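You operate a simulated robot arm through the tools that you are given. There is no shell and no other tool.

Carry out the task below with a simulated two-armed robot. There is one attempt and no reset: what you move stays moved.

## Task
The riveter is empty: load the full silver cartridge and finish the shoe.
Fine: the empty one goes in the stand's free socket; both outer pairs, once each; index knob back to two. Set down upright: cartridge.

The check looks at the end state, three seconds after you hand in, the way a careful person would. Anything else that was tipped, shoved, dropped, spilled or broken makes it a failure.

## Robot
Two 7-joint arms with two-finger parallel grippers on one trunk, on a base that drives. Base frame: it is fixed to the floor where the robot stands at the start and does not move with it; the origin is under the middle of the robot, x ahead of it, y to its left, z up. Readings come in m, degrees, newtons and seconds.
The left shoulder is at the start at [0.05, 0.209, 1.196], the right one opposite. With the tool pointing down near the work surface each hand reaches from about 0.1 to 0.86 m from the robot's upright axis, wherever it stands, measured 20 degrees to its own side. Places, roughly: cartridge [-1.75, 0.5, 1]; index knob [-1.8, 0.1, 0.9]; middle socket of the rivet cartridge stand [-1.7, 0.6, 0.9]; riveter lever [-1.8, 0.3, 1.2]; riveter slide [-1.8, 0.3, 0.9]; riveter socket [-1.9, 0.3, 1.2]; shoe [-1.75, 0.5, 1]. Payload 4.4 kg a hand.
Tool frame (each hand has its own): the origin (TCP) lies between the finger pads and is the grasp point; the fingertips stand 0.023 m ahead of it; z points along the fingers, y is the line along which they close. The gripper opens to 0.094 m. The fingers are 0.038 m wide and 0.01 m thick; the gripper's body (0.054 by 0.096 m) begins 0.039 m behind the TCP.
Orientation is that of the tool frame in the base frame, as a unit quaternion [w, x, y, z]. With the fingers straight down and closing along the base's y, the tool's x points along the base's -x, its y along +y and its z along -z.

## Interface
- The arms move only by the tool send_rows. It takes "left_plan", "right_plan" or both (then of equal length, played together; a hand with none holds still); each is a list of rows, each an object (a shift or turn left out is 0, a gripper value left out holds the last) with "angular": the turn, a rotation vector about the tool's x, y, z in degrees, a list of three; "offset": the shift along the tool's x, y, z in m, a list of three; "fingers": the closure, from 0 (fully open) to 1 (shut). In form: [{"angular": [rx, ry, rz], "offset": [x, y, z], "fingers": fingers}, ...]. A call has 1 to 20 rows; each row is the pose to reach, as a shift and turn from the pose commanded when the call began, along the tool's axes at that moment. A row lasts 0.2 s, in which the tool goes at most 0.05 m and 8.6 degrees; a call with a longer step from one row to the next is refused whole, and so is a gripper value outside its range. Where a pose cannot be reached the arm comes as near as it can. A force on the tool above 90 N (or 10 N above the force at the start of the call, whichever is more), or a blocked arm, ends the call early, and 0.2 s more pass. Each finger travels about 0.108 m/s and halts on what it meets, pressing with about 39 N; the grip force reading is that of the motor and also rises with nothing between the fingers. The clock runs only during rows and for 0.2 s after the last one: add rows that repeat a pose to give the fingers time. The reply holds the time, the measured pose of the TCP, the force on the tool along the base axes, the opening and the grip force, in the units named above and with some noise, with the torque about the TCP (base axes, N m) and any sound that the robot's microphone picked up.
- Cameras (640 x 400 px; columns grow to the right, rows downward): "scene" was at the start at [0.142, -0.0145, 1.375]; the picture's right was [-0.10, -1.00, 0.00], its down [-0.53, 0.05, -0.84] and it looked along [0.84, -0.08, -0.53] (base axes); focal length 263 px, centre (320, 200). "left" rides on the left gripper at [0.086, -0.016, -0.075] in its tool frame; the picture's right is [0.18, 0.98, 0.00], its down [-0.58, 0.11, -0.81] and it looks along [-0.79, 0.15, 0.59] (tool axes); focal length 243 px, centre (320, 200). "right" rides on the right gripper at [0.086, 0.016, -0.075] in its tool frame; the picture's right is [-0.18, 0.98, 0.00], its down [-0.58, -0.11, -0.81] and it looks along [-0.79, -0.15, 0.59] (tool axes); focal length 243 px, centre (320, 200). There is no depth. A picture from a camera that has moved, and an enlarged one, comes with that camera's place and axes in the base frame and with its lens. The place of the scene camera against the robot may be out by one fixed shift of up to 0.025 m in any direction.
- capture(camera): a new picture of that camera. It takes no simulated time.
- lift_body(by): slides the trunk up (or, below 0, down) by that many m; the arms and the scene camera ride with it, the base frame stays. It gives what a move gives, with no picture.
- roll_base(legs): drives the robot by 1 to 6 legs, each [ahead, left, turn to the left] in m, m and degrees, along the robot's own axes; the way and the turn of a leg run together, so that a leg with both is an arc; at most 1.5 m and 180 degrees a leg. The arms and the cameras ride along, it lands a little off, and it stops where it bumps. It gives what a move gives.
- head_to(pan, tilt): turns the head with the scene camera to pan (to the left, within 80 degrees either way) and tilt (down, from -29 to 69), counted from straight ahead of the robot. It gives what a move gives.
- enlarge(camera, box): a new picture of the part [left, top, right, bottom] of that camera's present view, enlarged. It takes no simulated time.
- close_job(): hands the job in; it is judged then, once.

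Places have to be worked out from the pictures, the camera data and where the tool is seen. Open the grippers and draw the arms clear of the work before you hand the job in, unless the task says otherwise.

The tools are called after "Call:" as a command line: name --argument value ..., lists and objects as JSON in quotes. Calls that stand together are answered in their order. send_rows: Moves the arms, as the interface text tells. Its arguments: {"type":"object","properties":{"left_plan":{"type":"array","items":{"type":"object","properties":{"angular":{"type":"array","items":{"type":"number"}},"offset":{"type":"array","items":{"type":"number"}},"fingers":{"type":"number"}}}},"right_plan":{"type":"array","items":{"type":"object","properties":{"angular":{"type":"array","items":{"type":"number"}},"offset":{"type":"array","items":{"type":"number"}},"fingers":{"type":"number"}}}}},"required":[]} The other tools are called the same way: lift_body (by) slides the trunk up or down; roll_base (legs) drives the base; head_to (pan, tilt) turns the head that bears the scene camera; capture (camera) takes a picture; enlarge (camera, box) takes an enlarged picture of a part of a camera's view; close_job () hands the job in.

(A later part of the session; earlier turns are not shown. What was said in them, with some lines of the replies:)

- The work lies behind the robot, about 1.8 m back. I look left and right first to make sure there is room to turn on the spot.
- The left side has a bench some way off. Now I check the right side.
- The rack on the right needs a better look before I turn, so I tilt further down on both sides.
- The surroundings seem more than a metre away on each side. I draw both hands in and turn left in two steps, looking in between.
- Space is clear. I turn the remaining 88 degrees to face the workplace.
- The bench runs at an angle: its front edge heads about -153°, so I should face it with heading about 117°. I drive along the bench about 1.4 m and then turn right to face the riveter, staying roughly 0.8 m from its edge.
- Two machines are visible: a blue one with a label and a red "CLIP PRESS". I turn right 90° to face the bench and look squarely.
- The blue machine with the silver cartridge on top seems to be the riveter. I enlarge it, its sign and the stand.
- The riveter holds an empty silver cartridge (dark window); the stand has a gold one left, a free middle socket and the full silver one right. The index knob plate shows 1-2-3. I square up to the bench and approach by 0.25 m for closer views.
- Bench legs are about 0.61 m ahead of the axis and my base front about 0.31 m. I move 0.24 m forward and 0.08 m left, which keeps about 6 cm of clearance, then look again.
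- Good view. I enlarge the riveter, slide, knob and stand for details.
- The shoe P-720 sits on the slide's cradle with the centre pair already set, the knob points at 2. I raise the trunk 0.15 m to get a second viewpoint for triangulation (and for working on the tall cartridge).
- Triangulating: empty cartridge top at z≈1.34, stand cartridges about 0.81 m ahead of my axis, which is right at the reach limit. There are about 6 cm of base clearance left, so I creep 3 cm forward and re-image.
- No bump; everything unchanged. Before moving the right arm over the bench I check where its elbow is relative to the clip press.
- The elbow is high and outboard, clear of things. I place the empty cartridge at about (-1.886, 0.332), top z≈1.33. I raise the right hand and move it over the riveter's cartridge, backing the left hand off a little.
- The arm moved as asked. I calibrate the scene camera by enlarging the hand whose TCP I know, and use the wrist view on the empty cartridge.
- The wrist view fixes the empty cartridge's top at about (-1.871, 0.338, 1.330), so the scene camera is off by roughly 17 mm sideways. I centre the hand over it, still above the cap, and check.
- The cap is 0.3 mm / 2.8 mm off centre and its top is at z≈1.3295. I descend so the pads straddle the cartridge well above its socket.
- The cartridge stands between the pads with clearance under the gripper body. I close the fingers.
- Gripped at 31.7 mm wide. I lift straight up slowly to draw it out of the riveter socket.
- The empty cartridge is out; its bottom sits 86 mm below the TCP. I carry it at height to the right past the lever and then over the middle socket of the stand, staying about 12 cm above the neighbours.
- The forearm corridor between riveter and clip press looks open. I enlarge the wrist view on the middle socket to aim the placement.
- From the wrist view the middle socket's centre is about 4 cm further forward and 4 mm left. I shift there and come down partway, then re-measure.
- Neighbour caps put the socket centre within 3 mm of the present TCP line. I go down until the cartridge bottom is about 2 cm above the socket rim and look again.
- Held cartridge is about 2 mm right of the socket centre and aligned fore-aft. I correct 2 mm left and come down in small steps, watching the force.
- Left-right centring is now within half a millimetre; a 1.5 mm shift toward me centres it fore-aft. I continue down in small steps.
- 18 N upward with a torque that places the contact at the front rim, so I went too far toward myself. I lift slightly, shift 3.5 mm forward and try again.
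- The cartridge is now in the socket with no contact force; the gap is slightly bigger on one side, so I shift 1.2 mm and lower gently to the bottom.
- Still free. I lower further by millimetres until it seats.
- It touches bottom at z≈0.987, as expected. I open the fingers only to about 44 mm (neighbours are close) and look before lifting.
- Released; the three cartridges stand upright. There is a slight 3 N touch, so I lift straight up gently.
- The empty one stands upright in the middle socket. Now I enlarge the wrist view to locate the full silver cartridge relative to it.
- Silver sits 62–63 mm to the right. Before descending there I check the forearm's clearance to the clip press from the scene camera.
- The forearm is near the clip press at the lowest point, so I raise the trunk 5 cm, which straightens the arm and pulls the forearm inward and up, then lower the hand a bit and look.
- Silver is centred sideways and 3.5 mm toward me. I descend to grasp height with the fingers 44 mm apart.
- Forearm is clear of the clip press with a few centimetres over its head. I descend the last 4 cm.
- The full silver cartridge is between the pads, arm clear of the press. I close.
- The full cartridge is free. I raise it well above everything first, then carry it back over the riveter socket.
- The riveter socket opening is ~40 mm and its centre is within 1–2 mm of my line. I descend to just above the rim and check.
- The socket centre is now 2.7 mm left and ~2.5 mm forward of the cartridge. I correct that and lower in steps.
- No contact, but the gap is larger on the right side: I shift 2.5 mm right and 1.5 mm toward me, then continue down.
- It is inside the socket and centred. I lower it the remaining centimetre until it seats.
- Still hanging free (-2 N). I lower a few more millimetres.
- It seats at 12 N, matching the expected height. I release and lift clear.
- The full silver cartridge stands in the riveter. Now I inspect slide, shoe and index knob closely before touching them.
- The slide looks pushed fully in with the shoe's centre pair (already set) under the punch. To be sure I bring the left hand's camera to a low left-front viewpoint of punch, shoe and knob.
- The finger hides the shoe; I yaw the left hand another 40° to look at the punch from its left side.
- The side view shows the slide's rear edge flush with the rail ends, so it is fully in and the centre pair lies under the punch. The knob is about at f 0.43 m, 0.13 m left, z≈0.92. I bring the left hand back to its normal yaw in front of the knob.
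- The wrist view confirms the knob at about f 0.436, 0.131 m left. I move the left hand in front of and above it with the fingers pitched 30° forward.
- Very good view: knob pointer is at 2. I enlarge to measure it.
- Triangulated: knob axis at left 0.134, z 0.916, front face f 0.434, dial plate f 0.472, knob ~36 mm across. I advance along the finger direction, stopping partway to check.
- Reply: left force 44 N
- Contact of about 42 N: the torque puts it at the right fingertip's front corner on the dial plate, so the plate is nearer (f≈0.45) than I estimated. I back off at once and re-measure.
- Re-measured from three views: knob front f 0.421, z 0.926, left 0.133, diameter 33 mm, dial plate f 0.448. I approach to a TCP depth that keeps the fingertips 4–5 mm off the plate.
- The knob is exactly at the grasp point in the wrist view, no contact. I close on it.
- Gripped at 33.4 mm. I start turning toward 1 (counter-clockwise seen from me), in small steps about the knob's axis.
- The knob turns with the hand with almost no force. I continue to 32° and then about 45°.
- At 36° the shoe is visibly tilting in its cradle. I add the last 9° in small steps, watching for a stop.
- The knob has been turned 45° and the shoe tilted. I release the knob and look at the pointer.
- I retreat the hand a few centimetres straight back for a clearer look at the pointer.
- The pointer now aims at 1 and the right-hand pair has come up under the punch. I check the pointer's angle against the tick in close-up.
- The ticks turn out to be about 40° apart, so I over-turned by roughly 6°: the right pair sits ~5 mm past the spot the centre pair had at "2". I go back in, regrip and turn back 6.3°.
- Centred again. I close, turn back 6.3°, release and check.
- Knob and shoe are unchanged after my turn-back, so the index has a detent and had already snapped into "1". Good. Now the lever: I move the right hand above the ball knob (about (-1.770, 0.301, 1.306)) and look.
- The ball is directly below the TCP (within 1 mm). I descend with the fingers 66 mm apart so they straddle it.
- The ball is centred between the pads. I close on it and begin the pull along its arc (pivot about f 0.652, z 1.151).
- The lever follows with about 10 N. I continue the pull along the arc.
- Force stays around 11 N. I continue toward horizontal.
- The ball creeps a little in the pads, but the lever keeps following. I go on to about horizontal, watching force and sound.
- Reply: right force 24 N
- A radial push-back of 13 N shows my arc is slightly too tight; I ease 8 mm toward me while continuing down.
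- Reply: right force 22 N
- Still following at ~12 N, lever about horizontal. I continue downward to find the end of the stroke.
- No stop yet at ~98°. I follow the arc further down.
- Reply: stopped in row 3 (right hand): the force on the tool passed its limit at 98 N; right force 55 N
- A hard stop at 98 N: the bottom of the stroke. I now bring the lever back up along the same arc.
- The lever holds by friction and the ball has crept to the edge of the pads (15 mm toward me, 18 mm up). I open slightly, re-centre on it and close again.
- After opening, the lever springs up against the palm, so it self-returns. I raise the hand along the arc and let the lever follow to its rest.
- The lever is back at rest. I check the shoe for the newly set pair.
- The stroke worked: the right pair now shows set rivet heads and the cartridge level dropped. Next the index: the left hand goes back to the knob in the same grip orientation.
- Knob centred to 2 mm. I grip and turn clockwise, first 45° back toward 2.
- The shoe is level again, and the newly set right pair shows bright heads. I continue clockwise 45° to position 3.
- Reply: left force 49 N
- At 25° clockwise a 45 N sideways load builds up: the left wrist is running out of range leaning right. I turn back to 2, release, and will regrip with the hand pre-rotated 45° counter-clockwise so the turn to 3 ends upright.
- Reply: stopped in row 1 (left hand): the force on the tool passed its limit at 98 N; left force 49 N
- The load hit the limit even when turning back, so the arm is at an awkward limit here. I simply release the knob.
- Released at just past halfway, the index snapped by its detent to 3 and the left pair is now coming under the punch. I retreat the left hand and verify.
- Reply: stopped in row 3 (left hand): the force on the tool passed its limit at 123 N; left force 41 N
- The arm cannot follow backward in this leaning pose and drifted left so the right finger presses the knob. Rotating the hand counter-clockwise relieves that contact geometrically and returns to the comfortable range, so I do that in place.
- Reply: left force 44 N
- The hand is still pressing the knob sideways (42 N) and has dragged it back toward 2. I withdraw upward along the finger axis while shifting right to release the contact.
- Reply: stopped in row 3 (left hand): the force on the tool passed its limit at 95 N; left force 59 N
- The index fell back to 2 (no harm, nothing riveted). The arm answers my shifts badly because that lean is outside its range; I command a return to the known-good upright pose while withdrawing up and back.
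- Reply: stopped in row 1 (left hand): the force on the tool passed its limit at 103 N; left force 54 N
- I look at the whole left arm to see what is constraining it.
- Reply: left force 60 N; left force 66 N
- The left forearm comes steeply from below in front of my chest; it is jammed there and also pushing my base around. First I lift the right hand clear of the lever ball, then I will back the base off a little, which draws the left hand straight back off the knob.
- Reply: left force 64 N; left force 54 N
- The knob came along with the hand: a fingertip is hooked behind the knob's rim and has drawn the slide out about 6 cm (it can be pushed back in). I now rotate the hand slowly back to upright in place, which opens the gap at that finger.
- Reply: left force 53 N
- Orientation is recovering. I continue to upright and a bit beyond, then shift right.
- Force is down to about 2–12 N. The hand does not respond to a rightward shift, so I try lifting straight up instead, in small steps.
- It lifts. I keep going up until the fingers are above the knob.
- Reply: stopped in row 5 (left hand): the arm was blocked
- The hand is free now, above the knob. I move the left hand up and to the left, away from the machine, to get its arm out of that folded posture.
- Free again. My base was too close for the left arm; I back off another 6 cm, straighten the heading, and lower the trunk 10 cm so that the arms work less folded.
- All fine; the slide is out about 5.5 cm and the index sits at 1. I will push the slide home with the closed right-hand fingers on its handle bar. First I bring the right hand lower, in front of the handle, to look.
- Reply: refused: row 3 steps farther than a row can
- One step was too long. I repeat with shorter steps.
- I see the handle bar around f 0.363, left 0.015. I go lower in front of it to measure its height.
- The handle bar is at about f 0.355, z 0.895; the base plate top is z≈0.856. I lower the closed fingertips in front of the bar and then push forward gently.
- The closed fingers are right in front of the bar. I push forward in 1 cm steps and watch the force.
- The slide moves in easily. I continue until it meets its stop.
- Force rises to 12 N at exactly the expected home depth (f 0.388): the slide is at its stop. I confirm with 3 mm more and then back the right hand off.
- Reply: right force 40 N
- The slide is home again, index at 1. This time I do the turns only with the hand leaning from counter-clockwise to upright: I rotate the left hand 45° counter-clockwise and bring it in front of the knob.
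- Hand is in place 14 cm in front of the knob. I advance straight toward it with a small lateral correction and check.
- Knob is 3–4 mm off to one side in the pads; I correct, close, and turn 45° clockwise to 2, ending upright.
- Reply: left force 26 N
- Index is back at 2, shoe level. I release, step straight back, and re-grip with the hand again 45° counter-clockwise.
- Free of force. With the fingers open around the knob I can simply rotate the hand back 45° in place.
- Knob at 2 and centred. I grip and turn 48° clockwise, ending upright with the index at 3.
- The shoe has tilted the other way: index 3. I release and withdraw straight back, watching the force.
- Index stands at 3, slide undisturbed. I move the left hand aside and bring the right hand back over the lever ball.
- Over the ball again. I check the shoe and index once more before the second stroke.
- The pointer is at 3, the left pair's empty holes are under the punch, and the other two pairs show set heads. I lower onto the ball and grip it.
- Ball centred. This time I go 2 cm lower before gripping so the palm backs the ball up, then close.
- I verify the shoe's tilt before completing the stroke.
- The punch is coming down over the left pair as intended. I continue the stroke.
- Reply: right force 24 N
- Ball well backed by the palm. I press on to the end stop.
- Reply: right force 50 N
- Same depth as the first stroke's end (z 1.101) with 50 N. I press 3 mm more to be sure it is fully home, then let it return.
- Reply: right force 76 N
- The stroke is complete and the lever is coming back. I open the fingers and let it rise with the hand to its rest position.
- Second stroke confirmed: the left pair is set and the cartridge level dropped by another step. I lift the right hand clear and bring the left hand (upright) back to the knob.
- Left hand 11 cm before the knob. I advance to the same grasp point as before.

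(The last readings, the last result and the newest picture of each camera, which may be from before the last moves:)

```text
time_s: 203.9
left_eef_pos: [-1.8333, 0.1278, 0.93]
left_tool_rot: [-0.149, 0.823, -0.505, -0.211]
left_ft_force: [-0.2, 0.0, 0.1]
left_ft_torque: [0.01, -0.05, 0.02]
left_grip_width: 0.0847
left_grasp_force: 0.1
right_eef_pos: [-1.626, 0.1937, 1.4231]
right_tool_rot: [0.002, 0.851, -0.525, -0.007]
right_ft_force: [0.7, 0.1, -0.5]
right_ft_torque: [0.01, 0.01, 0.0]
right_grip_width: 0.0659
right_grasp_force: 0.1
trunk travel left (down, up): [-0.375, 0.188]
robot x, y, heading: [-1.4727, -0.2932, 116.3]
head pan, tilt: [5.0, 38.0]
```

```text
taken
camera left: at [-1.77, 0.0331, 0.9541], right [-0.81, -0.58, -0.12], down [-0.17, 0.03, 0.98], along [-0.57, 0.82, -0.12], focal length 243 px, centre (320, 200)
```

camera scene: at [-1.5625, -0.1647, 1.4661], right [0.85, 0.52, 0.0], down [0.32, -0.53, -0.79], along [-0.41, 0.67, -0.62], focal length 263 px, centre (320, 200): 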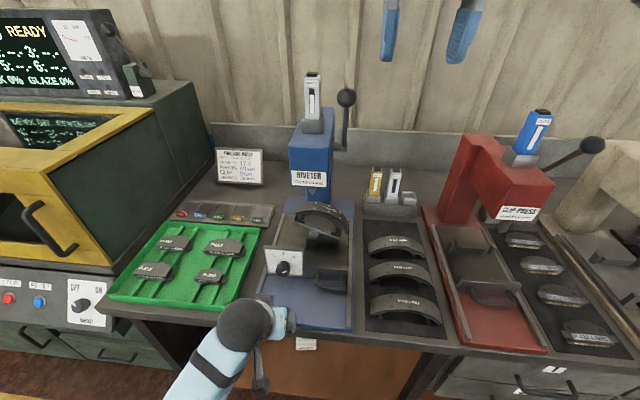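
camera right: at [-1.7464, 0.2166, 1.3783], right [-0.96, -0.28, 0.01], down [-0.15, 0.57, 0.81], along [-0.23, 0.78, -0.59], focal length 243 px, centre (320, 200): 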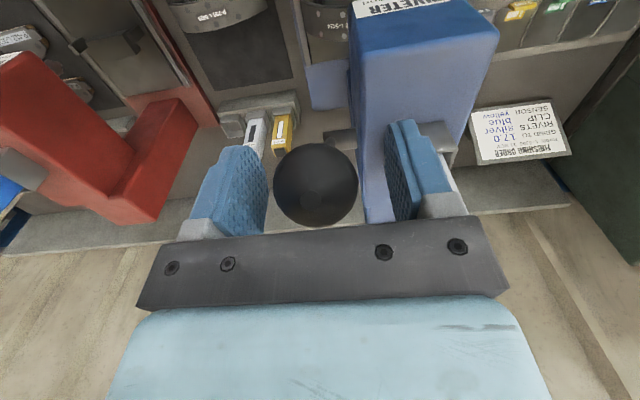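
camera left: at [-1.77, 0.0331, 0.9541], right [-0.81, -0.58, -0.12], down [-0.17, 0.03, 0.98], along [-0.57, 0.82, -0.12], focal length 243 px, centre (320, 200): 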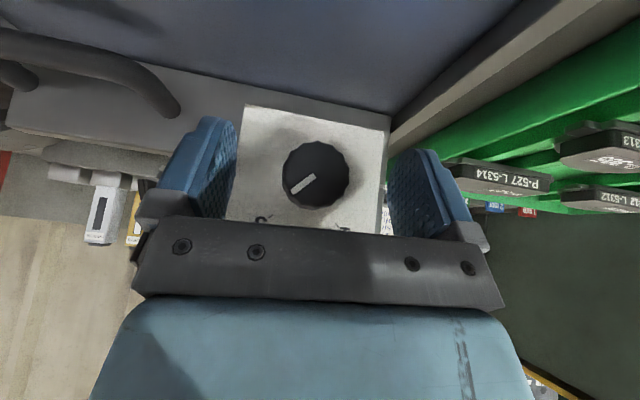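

Knob centred between the open pads. I grip and turn 45° counter-clockwise, back to 2.

Call:
send_rows --left_plan '[{"fingers": 0.3}, {"fingers": 0.5}, {"fingers": 0.62}, {"fingers": 0.75}, {"fingers": 0.8}, {"fingers": 0.8}]'

Call:
send_rows --left_plan '[{"angular": [4.33, 0, -2.5]}, {"angular": [8.66, 0, -5.0]}, {"angular": [12.99, 0, -7.5]}, {"angular": [17.32, 0, -10.0]}, {"angular": [21.65, 0, -12.5]}, {"angular": [25.98, 0, -15.0]}, {"angular": [30.31, 0, -17.5]}, {"angular": [34.64, 0, -20.0]}, {"angular": [38.97, 0, -22.5]}, {"angular": [38.97, 0, -22.5]}]'

Call:
capture --camera "left"

Call:
enlarge --camera "scene" --box '[230, 150, 410, 330]'

```text
time_s: 205.3
left_eef_pos: [-1.8317, 0.1268, 0.9311]
left_tool_rot: [-0.15, 0.823, -0.506, -0.212]
left_ft_force: [8.9, 5.0, -1.7]
left_ft_torque: [0.24, 0.1, -0.32]
left_grip_width: 0.0335
left_grasp_force: 44.8
right_eef_pos: [-1.6263, 0.1954, 1.4226]
right_tool_rot: [0.004, 0.851, -0.524, -0.008]
right_ft_force: [-0.5, 0.1, 0.4]
right_ft_torque: [0.0, -0.01, 0.03]
right_grip_width: 0.0658
right_grasp_force: 0.0
trunk travel left (down, up): [-0.375, 0.188]
robot x, y, heading: [-1.469, -0.2941, 116.5]
head pan, tilt: [5.0, 38.0]
```

```text
time_s: 207.5
left_eef_pos: [-1.8343, 0.1258, 0.928]
left_tool_rot: [-0.452, 0.808, -0.379, 0.0]
left_ft_force: [-9.0, -3.9, -4.5]
left_ft_torque: [-0.16, 0.0, 0.15]
left_grip_width: 0.0331
left_grasp_force: 45.3
right_eef_pos: [-1.6277, 0.1942, 1.4221]
right_tool_rot: [0.004, 0.851, -0.525, -0.007]
right_ft_force: [-0.5, 0.6, -0.1]
right_ft_torque: [0.04, 0.02, 0.0]
right_grip_width: 0.0657
right_grasp_force: 0.0
trunk travel left (down, up): [-0.375, 0.188]
robot x, y, heading: [-1.4695, -0.2921, 116.7]
head pan, tilt: [5.0, 38.0]
```

```text
taken
camera left: at [-1.7899, 0.0234, 0.957], right [-0.47, -0.41, -0.78], down [-0.76, -0.27, 0.6], along [-0.45, 0.87, -0.19], focal length 243 px, centre (320, 200)
```

left: 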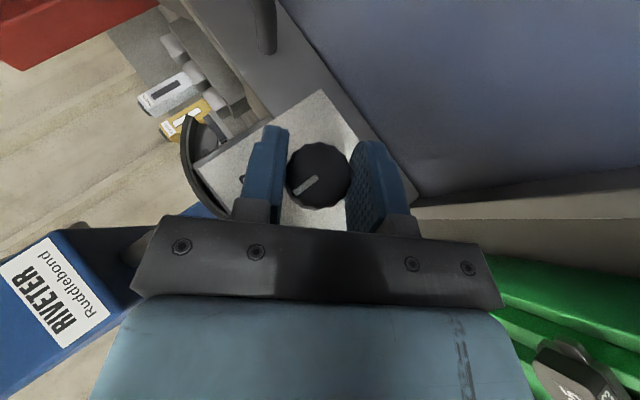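

```text
2.22 times, centred on (320, 240) of scene
camera zoom: at [-1.5627, -0.1651, 1.4661], right [0.85, 0.52, 0.0], down [0.32, -0.53, -0.79], along [-0.41, 0.67, -0.62], focal length 584 px, centre (320, 111)
```

zoom: 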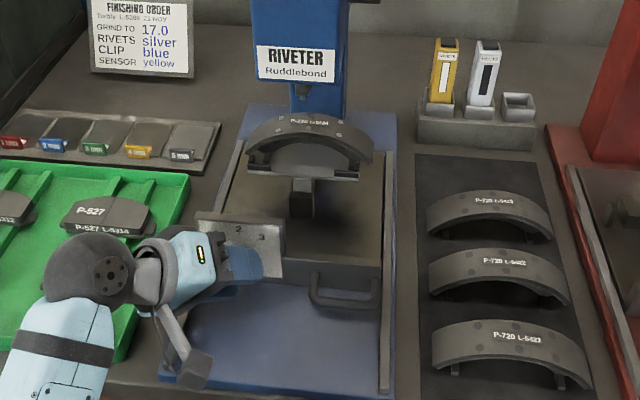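

The shoe is level: index at 2. I release, back off straight, and verify.

Call:
send_rows --left_plan '[{"fingers": 0.62}, {"fingers": 0.5}, {"fingers": 0.3}, {"fingers": 0.1}, {"fingers": 0.1}]'

Call:
send_rows --left_plan '[{"offset": [0.0087, 0, -0.005]}, {"offset": [0.026, 0, -0.015]}, {"offset": [0.052, 0, -0.03]}, {"offset": [0.0866, 0, -0.05]}, {"offset": [0.121, 0, -0.07]}, {"offset": [0.121, 0, -0.07]}]'

Call:
capture --camera "left"

Call:
enlarge --camera "scene" --box '[255, 235, 315, 285]'

Call:
enlarge --camera "scene" --box '[275, 165, 365, 245]'

```text
time_s: 208.7
left_eef_pos: [-1.8331, 0.1252, 0.9304]
left_tool_rot: [-0.453, 0.807, -0.38, 0.0]
left_ft_force: [0.4, -0.3, -0.4]
left_ft_torque: [0.01, -0.02, 0.01]
left_grip_width: 0.0846
left_grasp_force: 0.0
right_eef_pos: [-1.6267, 0.196, 1.4216]
right_tool_rot: [0.003, 0.852, -0.524, -0.007]
right_ft_force: [0.0, 0.6, -0.4]
right_ft_torque: [0.0, -0.02, 0.02]
right_grip_width: 0.066
right_grasp_force: 0.1
trunk travel left (down, up): [-0.375, 0.188]
robot x, y, heading: [-1.4734, -0.2974, 116.6]
head pan, tilt: [5.0, 38.0]
```

```text
time_s: 210.1
left_eef_pos: [-1.7691, 0.0029, 0.9276]
left_tool_rot: [-0.452, 0.807, -0.38, 0.0]
left_ft_force: [0.0, 0.2, 0.1]
left_ft_torque: [-0.01, -0.02, 0.04]
left_grip_width: 0.0845
left_grasp_force: 0.0
right_eef_pos: [-1.6267, 0.1961, 1.4224]
right_tool_rot: [0.004, 0.852, -0.524, -0.007]
right_ft_force: [0.3, 0.6, -0.4]
right_ft_torque: [-0.02, 0.01, 0.03]
right_grip_width: 0.0659
right_grasp_force: 0.0
trunk travel left (down, up): [-0.375, 0.188]
robot x, y, heading: [-1.471, -0.2948, 116.0]
head pan, tilt: [5.0, 38.0]
```

```text
taken
camera left: at [-1.7249, -0.1007, 0.9569], right [-0.47, -0.41, -0.78], down [-0.76, -0.26, 0.6], along [-0.45, 0.87, -0.19], focal length 243 px, centre (320, 200)
```

left: 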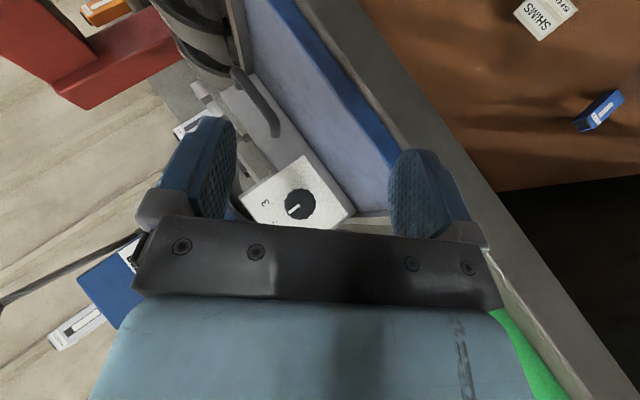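

```text
8.00 times, centred on (285, 260) of scene
camera zoom: at [-1.5613, -0.1639, 1.4661], right [0.85, 0.52, 0.0], down [0.32, -0.53, -0.79], along [-0.41, 0.67, -0.62], focal length 2101 px, centre (600, -280)
```

zoom: 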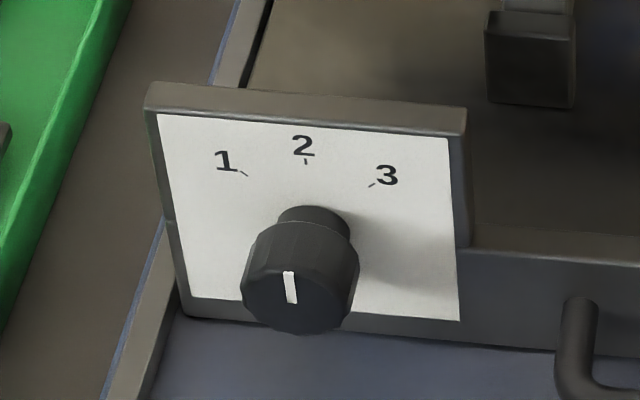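

```text
5.00 times, centred on (320, 205) of scene
camera zoom: at [-1.5613, -0.1639, 1.4661], right [0.85, 0.52, 0.0], down [0.32, -0.53, -0.79], along [-0.41, 0.67, -0.62], focal length 1313 px, centre (320, 175)
```

zoom: 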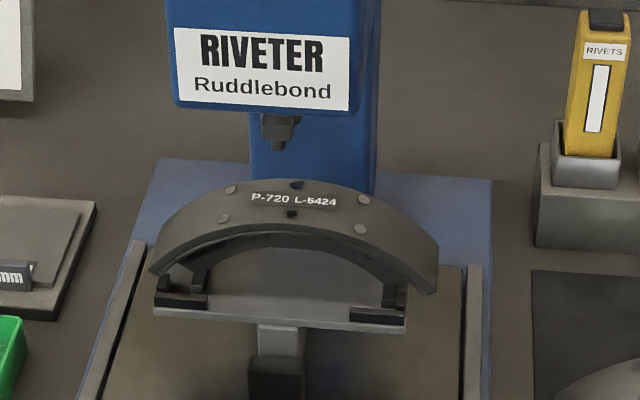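

All three pairs are now set, the pointer is at 2, the shoe level and the slide home. I open the grippers, back the robot away, and take a last full look.

Call:
send_rows --left_plan '[{"fingers": 0.0}, {"offset": [0.026, 0, -0.015], "fingers": 0.0}, {"offset": [0.026, 0, -0.015], "fingers": 0.0}]' --right_plan '[{"fingers": 0.1}, {"fingers": 0.0}, {"fingers": 0.0}]'

Call:
roll_base --legs '[[-0.3, 0, 0]]'

Call:
head_to --pan 0 --tilt 28

Call:
capture --camera "scene"

Call:
enlarge --camera "scene" --box '[170, 60, 360, 260]'

Call:
enlarge --camera "scene" --box '[300, 60, 500, 260]'

```text
time_s: 210.9
left_eef_pos: [-1.7566, -0.023, 0.9284]
left_tool_rot: [-0.451, 0.808, -0.379, 0.0]
left_ft_force: [0.3, -0.1, 0.0]
left_ft_torque: [0.0, 0.0, -0.03]
left_grip_width: 0.0941
left_grasp_force: 0.0
right_eef_pos: [-1.6268, 0.1969, 1.4216]
right_tool_rot: [0.003, 0.851, -0.524, -0.006]
right_ft_force: [-0.3, 0.6, -0.6]
right_ft_torque: [0.0, -0.04, 0.01]
right_grip_width: 0.0939
right_grasp_force: 0.1
trunk travel left (down, up): [-0.375, 0.188]
robot x, y, heading: [-1.4722, -0.2914, 116.4]
head pan, tilt: [5.0, 38.0]
```

```text
time_s: 212.9
left_eef_pos: [-1.6252, -0.2917, 0.928]
left_tool_rot: [-0.453, 0.808, -0.378, 0.0]
left_ft_force: [0.7, -0.2, 0.5]
left_ft_torque: [-0.02, 0.04, 0.02]
left_grip_width: 0.0938
left_grasp_force: 0.0
right_eef_pos: [-1.4957, -0.0724, 1.4224]
right_tool_rot: [0.002, 0.852, -0.523, -0.008]
right_ft_force: [0.2, -0.4, -0.2]
right_ft_torque: [0.03, -0.01, -0.01]
right_grip_width: 0.0939
right_grasp_force: 0.1
trunk travel left (down, up): [-0.375, 0.188]
robot x, y, heading: [-1.3394, -0.556, 116.7]
head pan, tilt: [5.0, 38.0]
```

```text
time_s: 213.6
left_eef_pos: [-1.6249, -0.2919, 0.9278]
left_tool_rot: [-0.452, 0.808, -0.378, 0.0]
left_ft_force: [-0.3, 0.7, 0.5]
left_ft_torque: [0.02, 0.02, 0.01]
left_grip_width: 0.094
left_grasp_force: 0.0
right_eef_pos: [-1.4948, -0.0731, 1.4228]
right_tool_rot: [0.004, 0.852, -0.523, -0.007]
right_ft_force: [-0.3, 0.2, -0.6]
right_ft_torque: [0.0, 0.0, 0.03]
right_grip_width: 0.094
right_grasp_force: 0.0
trunk travel left (down, up): [-0.375, 0.188]
robot x, y, heading: [-1.3389, -0.561, 116.5]
head pan, tilt: [0.0, 28.0]
```

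```text
taken
camera scene: at [-1.4243, -0.4238, 1.4818], right [0.89, 0.45, 0.0], down [0.21, -0.42, -0.88], along [-0.4, 0.79, -0.47], focal length 263 px, centre (320, 200)
```

scene: 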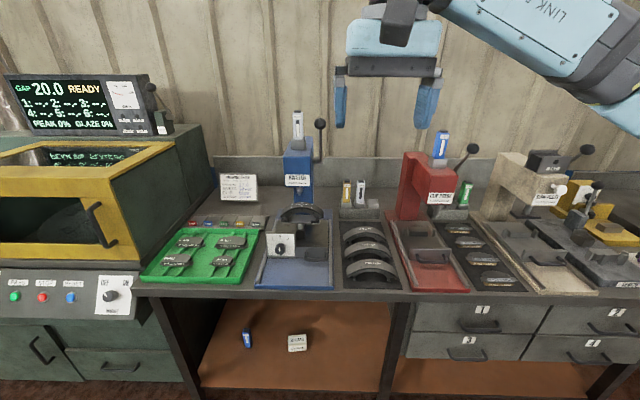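

```text
2.00 times, centred on (265, 160) of scene
camera zoom: at [-1.4243, -0.4238, 1.4818], right [0.89, 0.45, 0.0], down [0.21, -0.42, -0.88], along [-0.4, 0.79, -0.47], focal length 525 px, centre (430, 280)
```

zoom: 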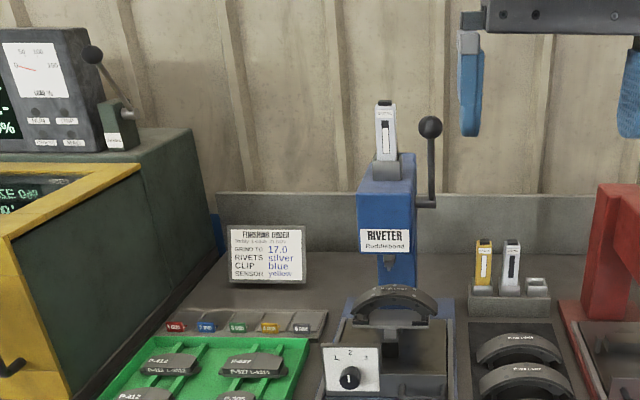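

```text
2.00 times, centred on (400, 160) of scene
camera zoom: at [-1.4243, -0.4238, 1.4818], right [0.89, 0.45, 0.0], down [0.21, -0.42, -0.88], along [-0.4, 0.79, -0.47], focal length 525 px, centre (160, 280)
```

zoom: 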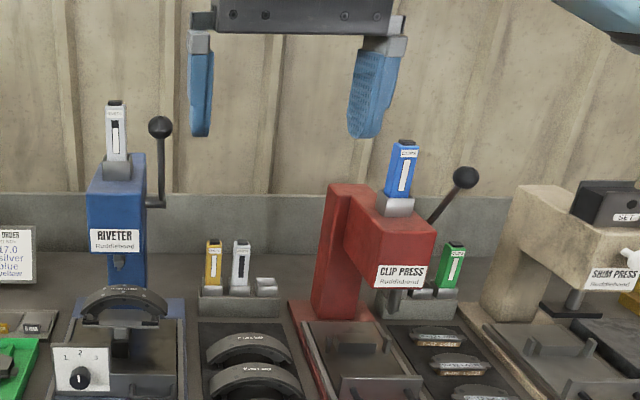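

Everything is in order: the full silver cartridge is upright in the riveter, and the empty one is upright in the stand's middle socket. Both outer pairs are set, the knob is at 2, the lever is at rest and the slide is home. Grippers are open and the arms are clear, so I hand the job in.

Call:
close_job

```text
The job is handed in.
```

The riveter is loaded and the shoe is finished; I've handed the job in, but no verdict came back.

- **Cartridges:** the full silver one is upright in the riveter. The empty one is upright in the stand's middle socket.
- **Riveting:** each outer pair got one full stroke, the right pair at index 1 and the left pair at index 3. The camera shows rivet heads on both pairs, and the cartridge level dropped after each stroke.
- **Final state:** the index knob is back at 2, the lever is at rest and the slide is home. The grippers are open and the robot has backed away from the bench.

**Slide moved partway through:** between the two strokes, a left finger caught on the index knob. It turned the knob and pulled the slide out about 6 cm. I freed the hand and pushed the slide back to its stop. I then set the index to 3 before the second stroke, so no extra riveting happened. The left fingers also pressed on the dial plate and knob with up to about 120 N, but I saw no damage.

In the last pictures I saw nothing else tipped, moved or dropped.
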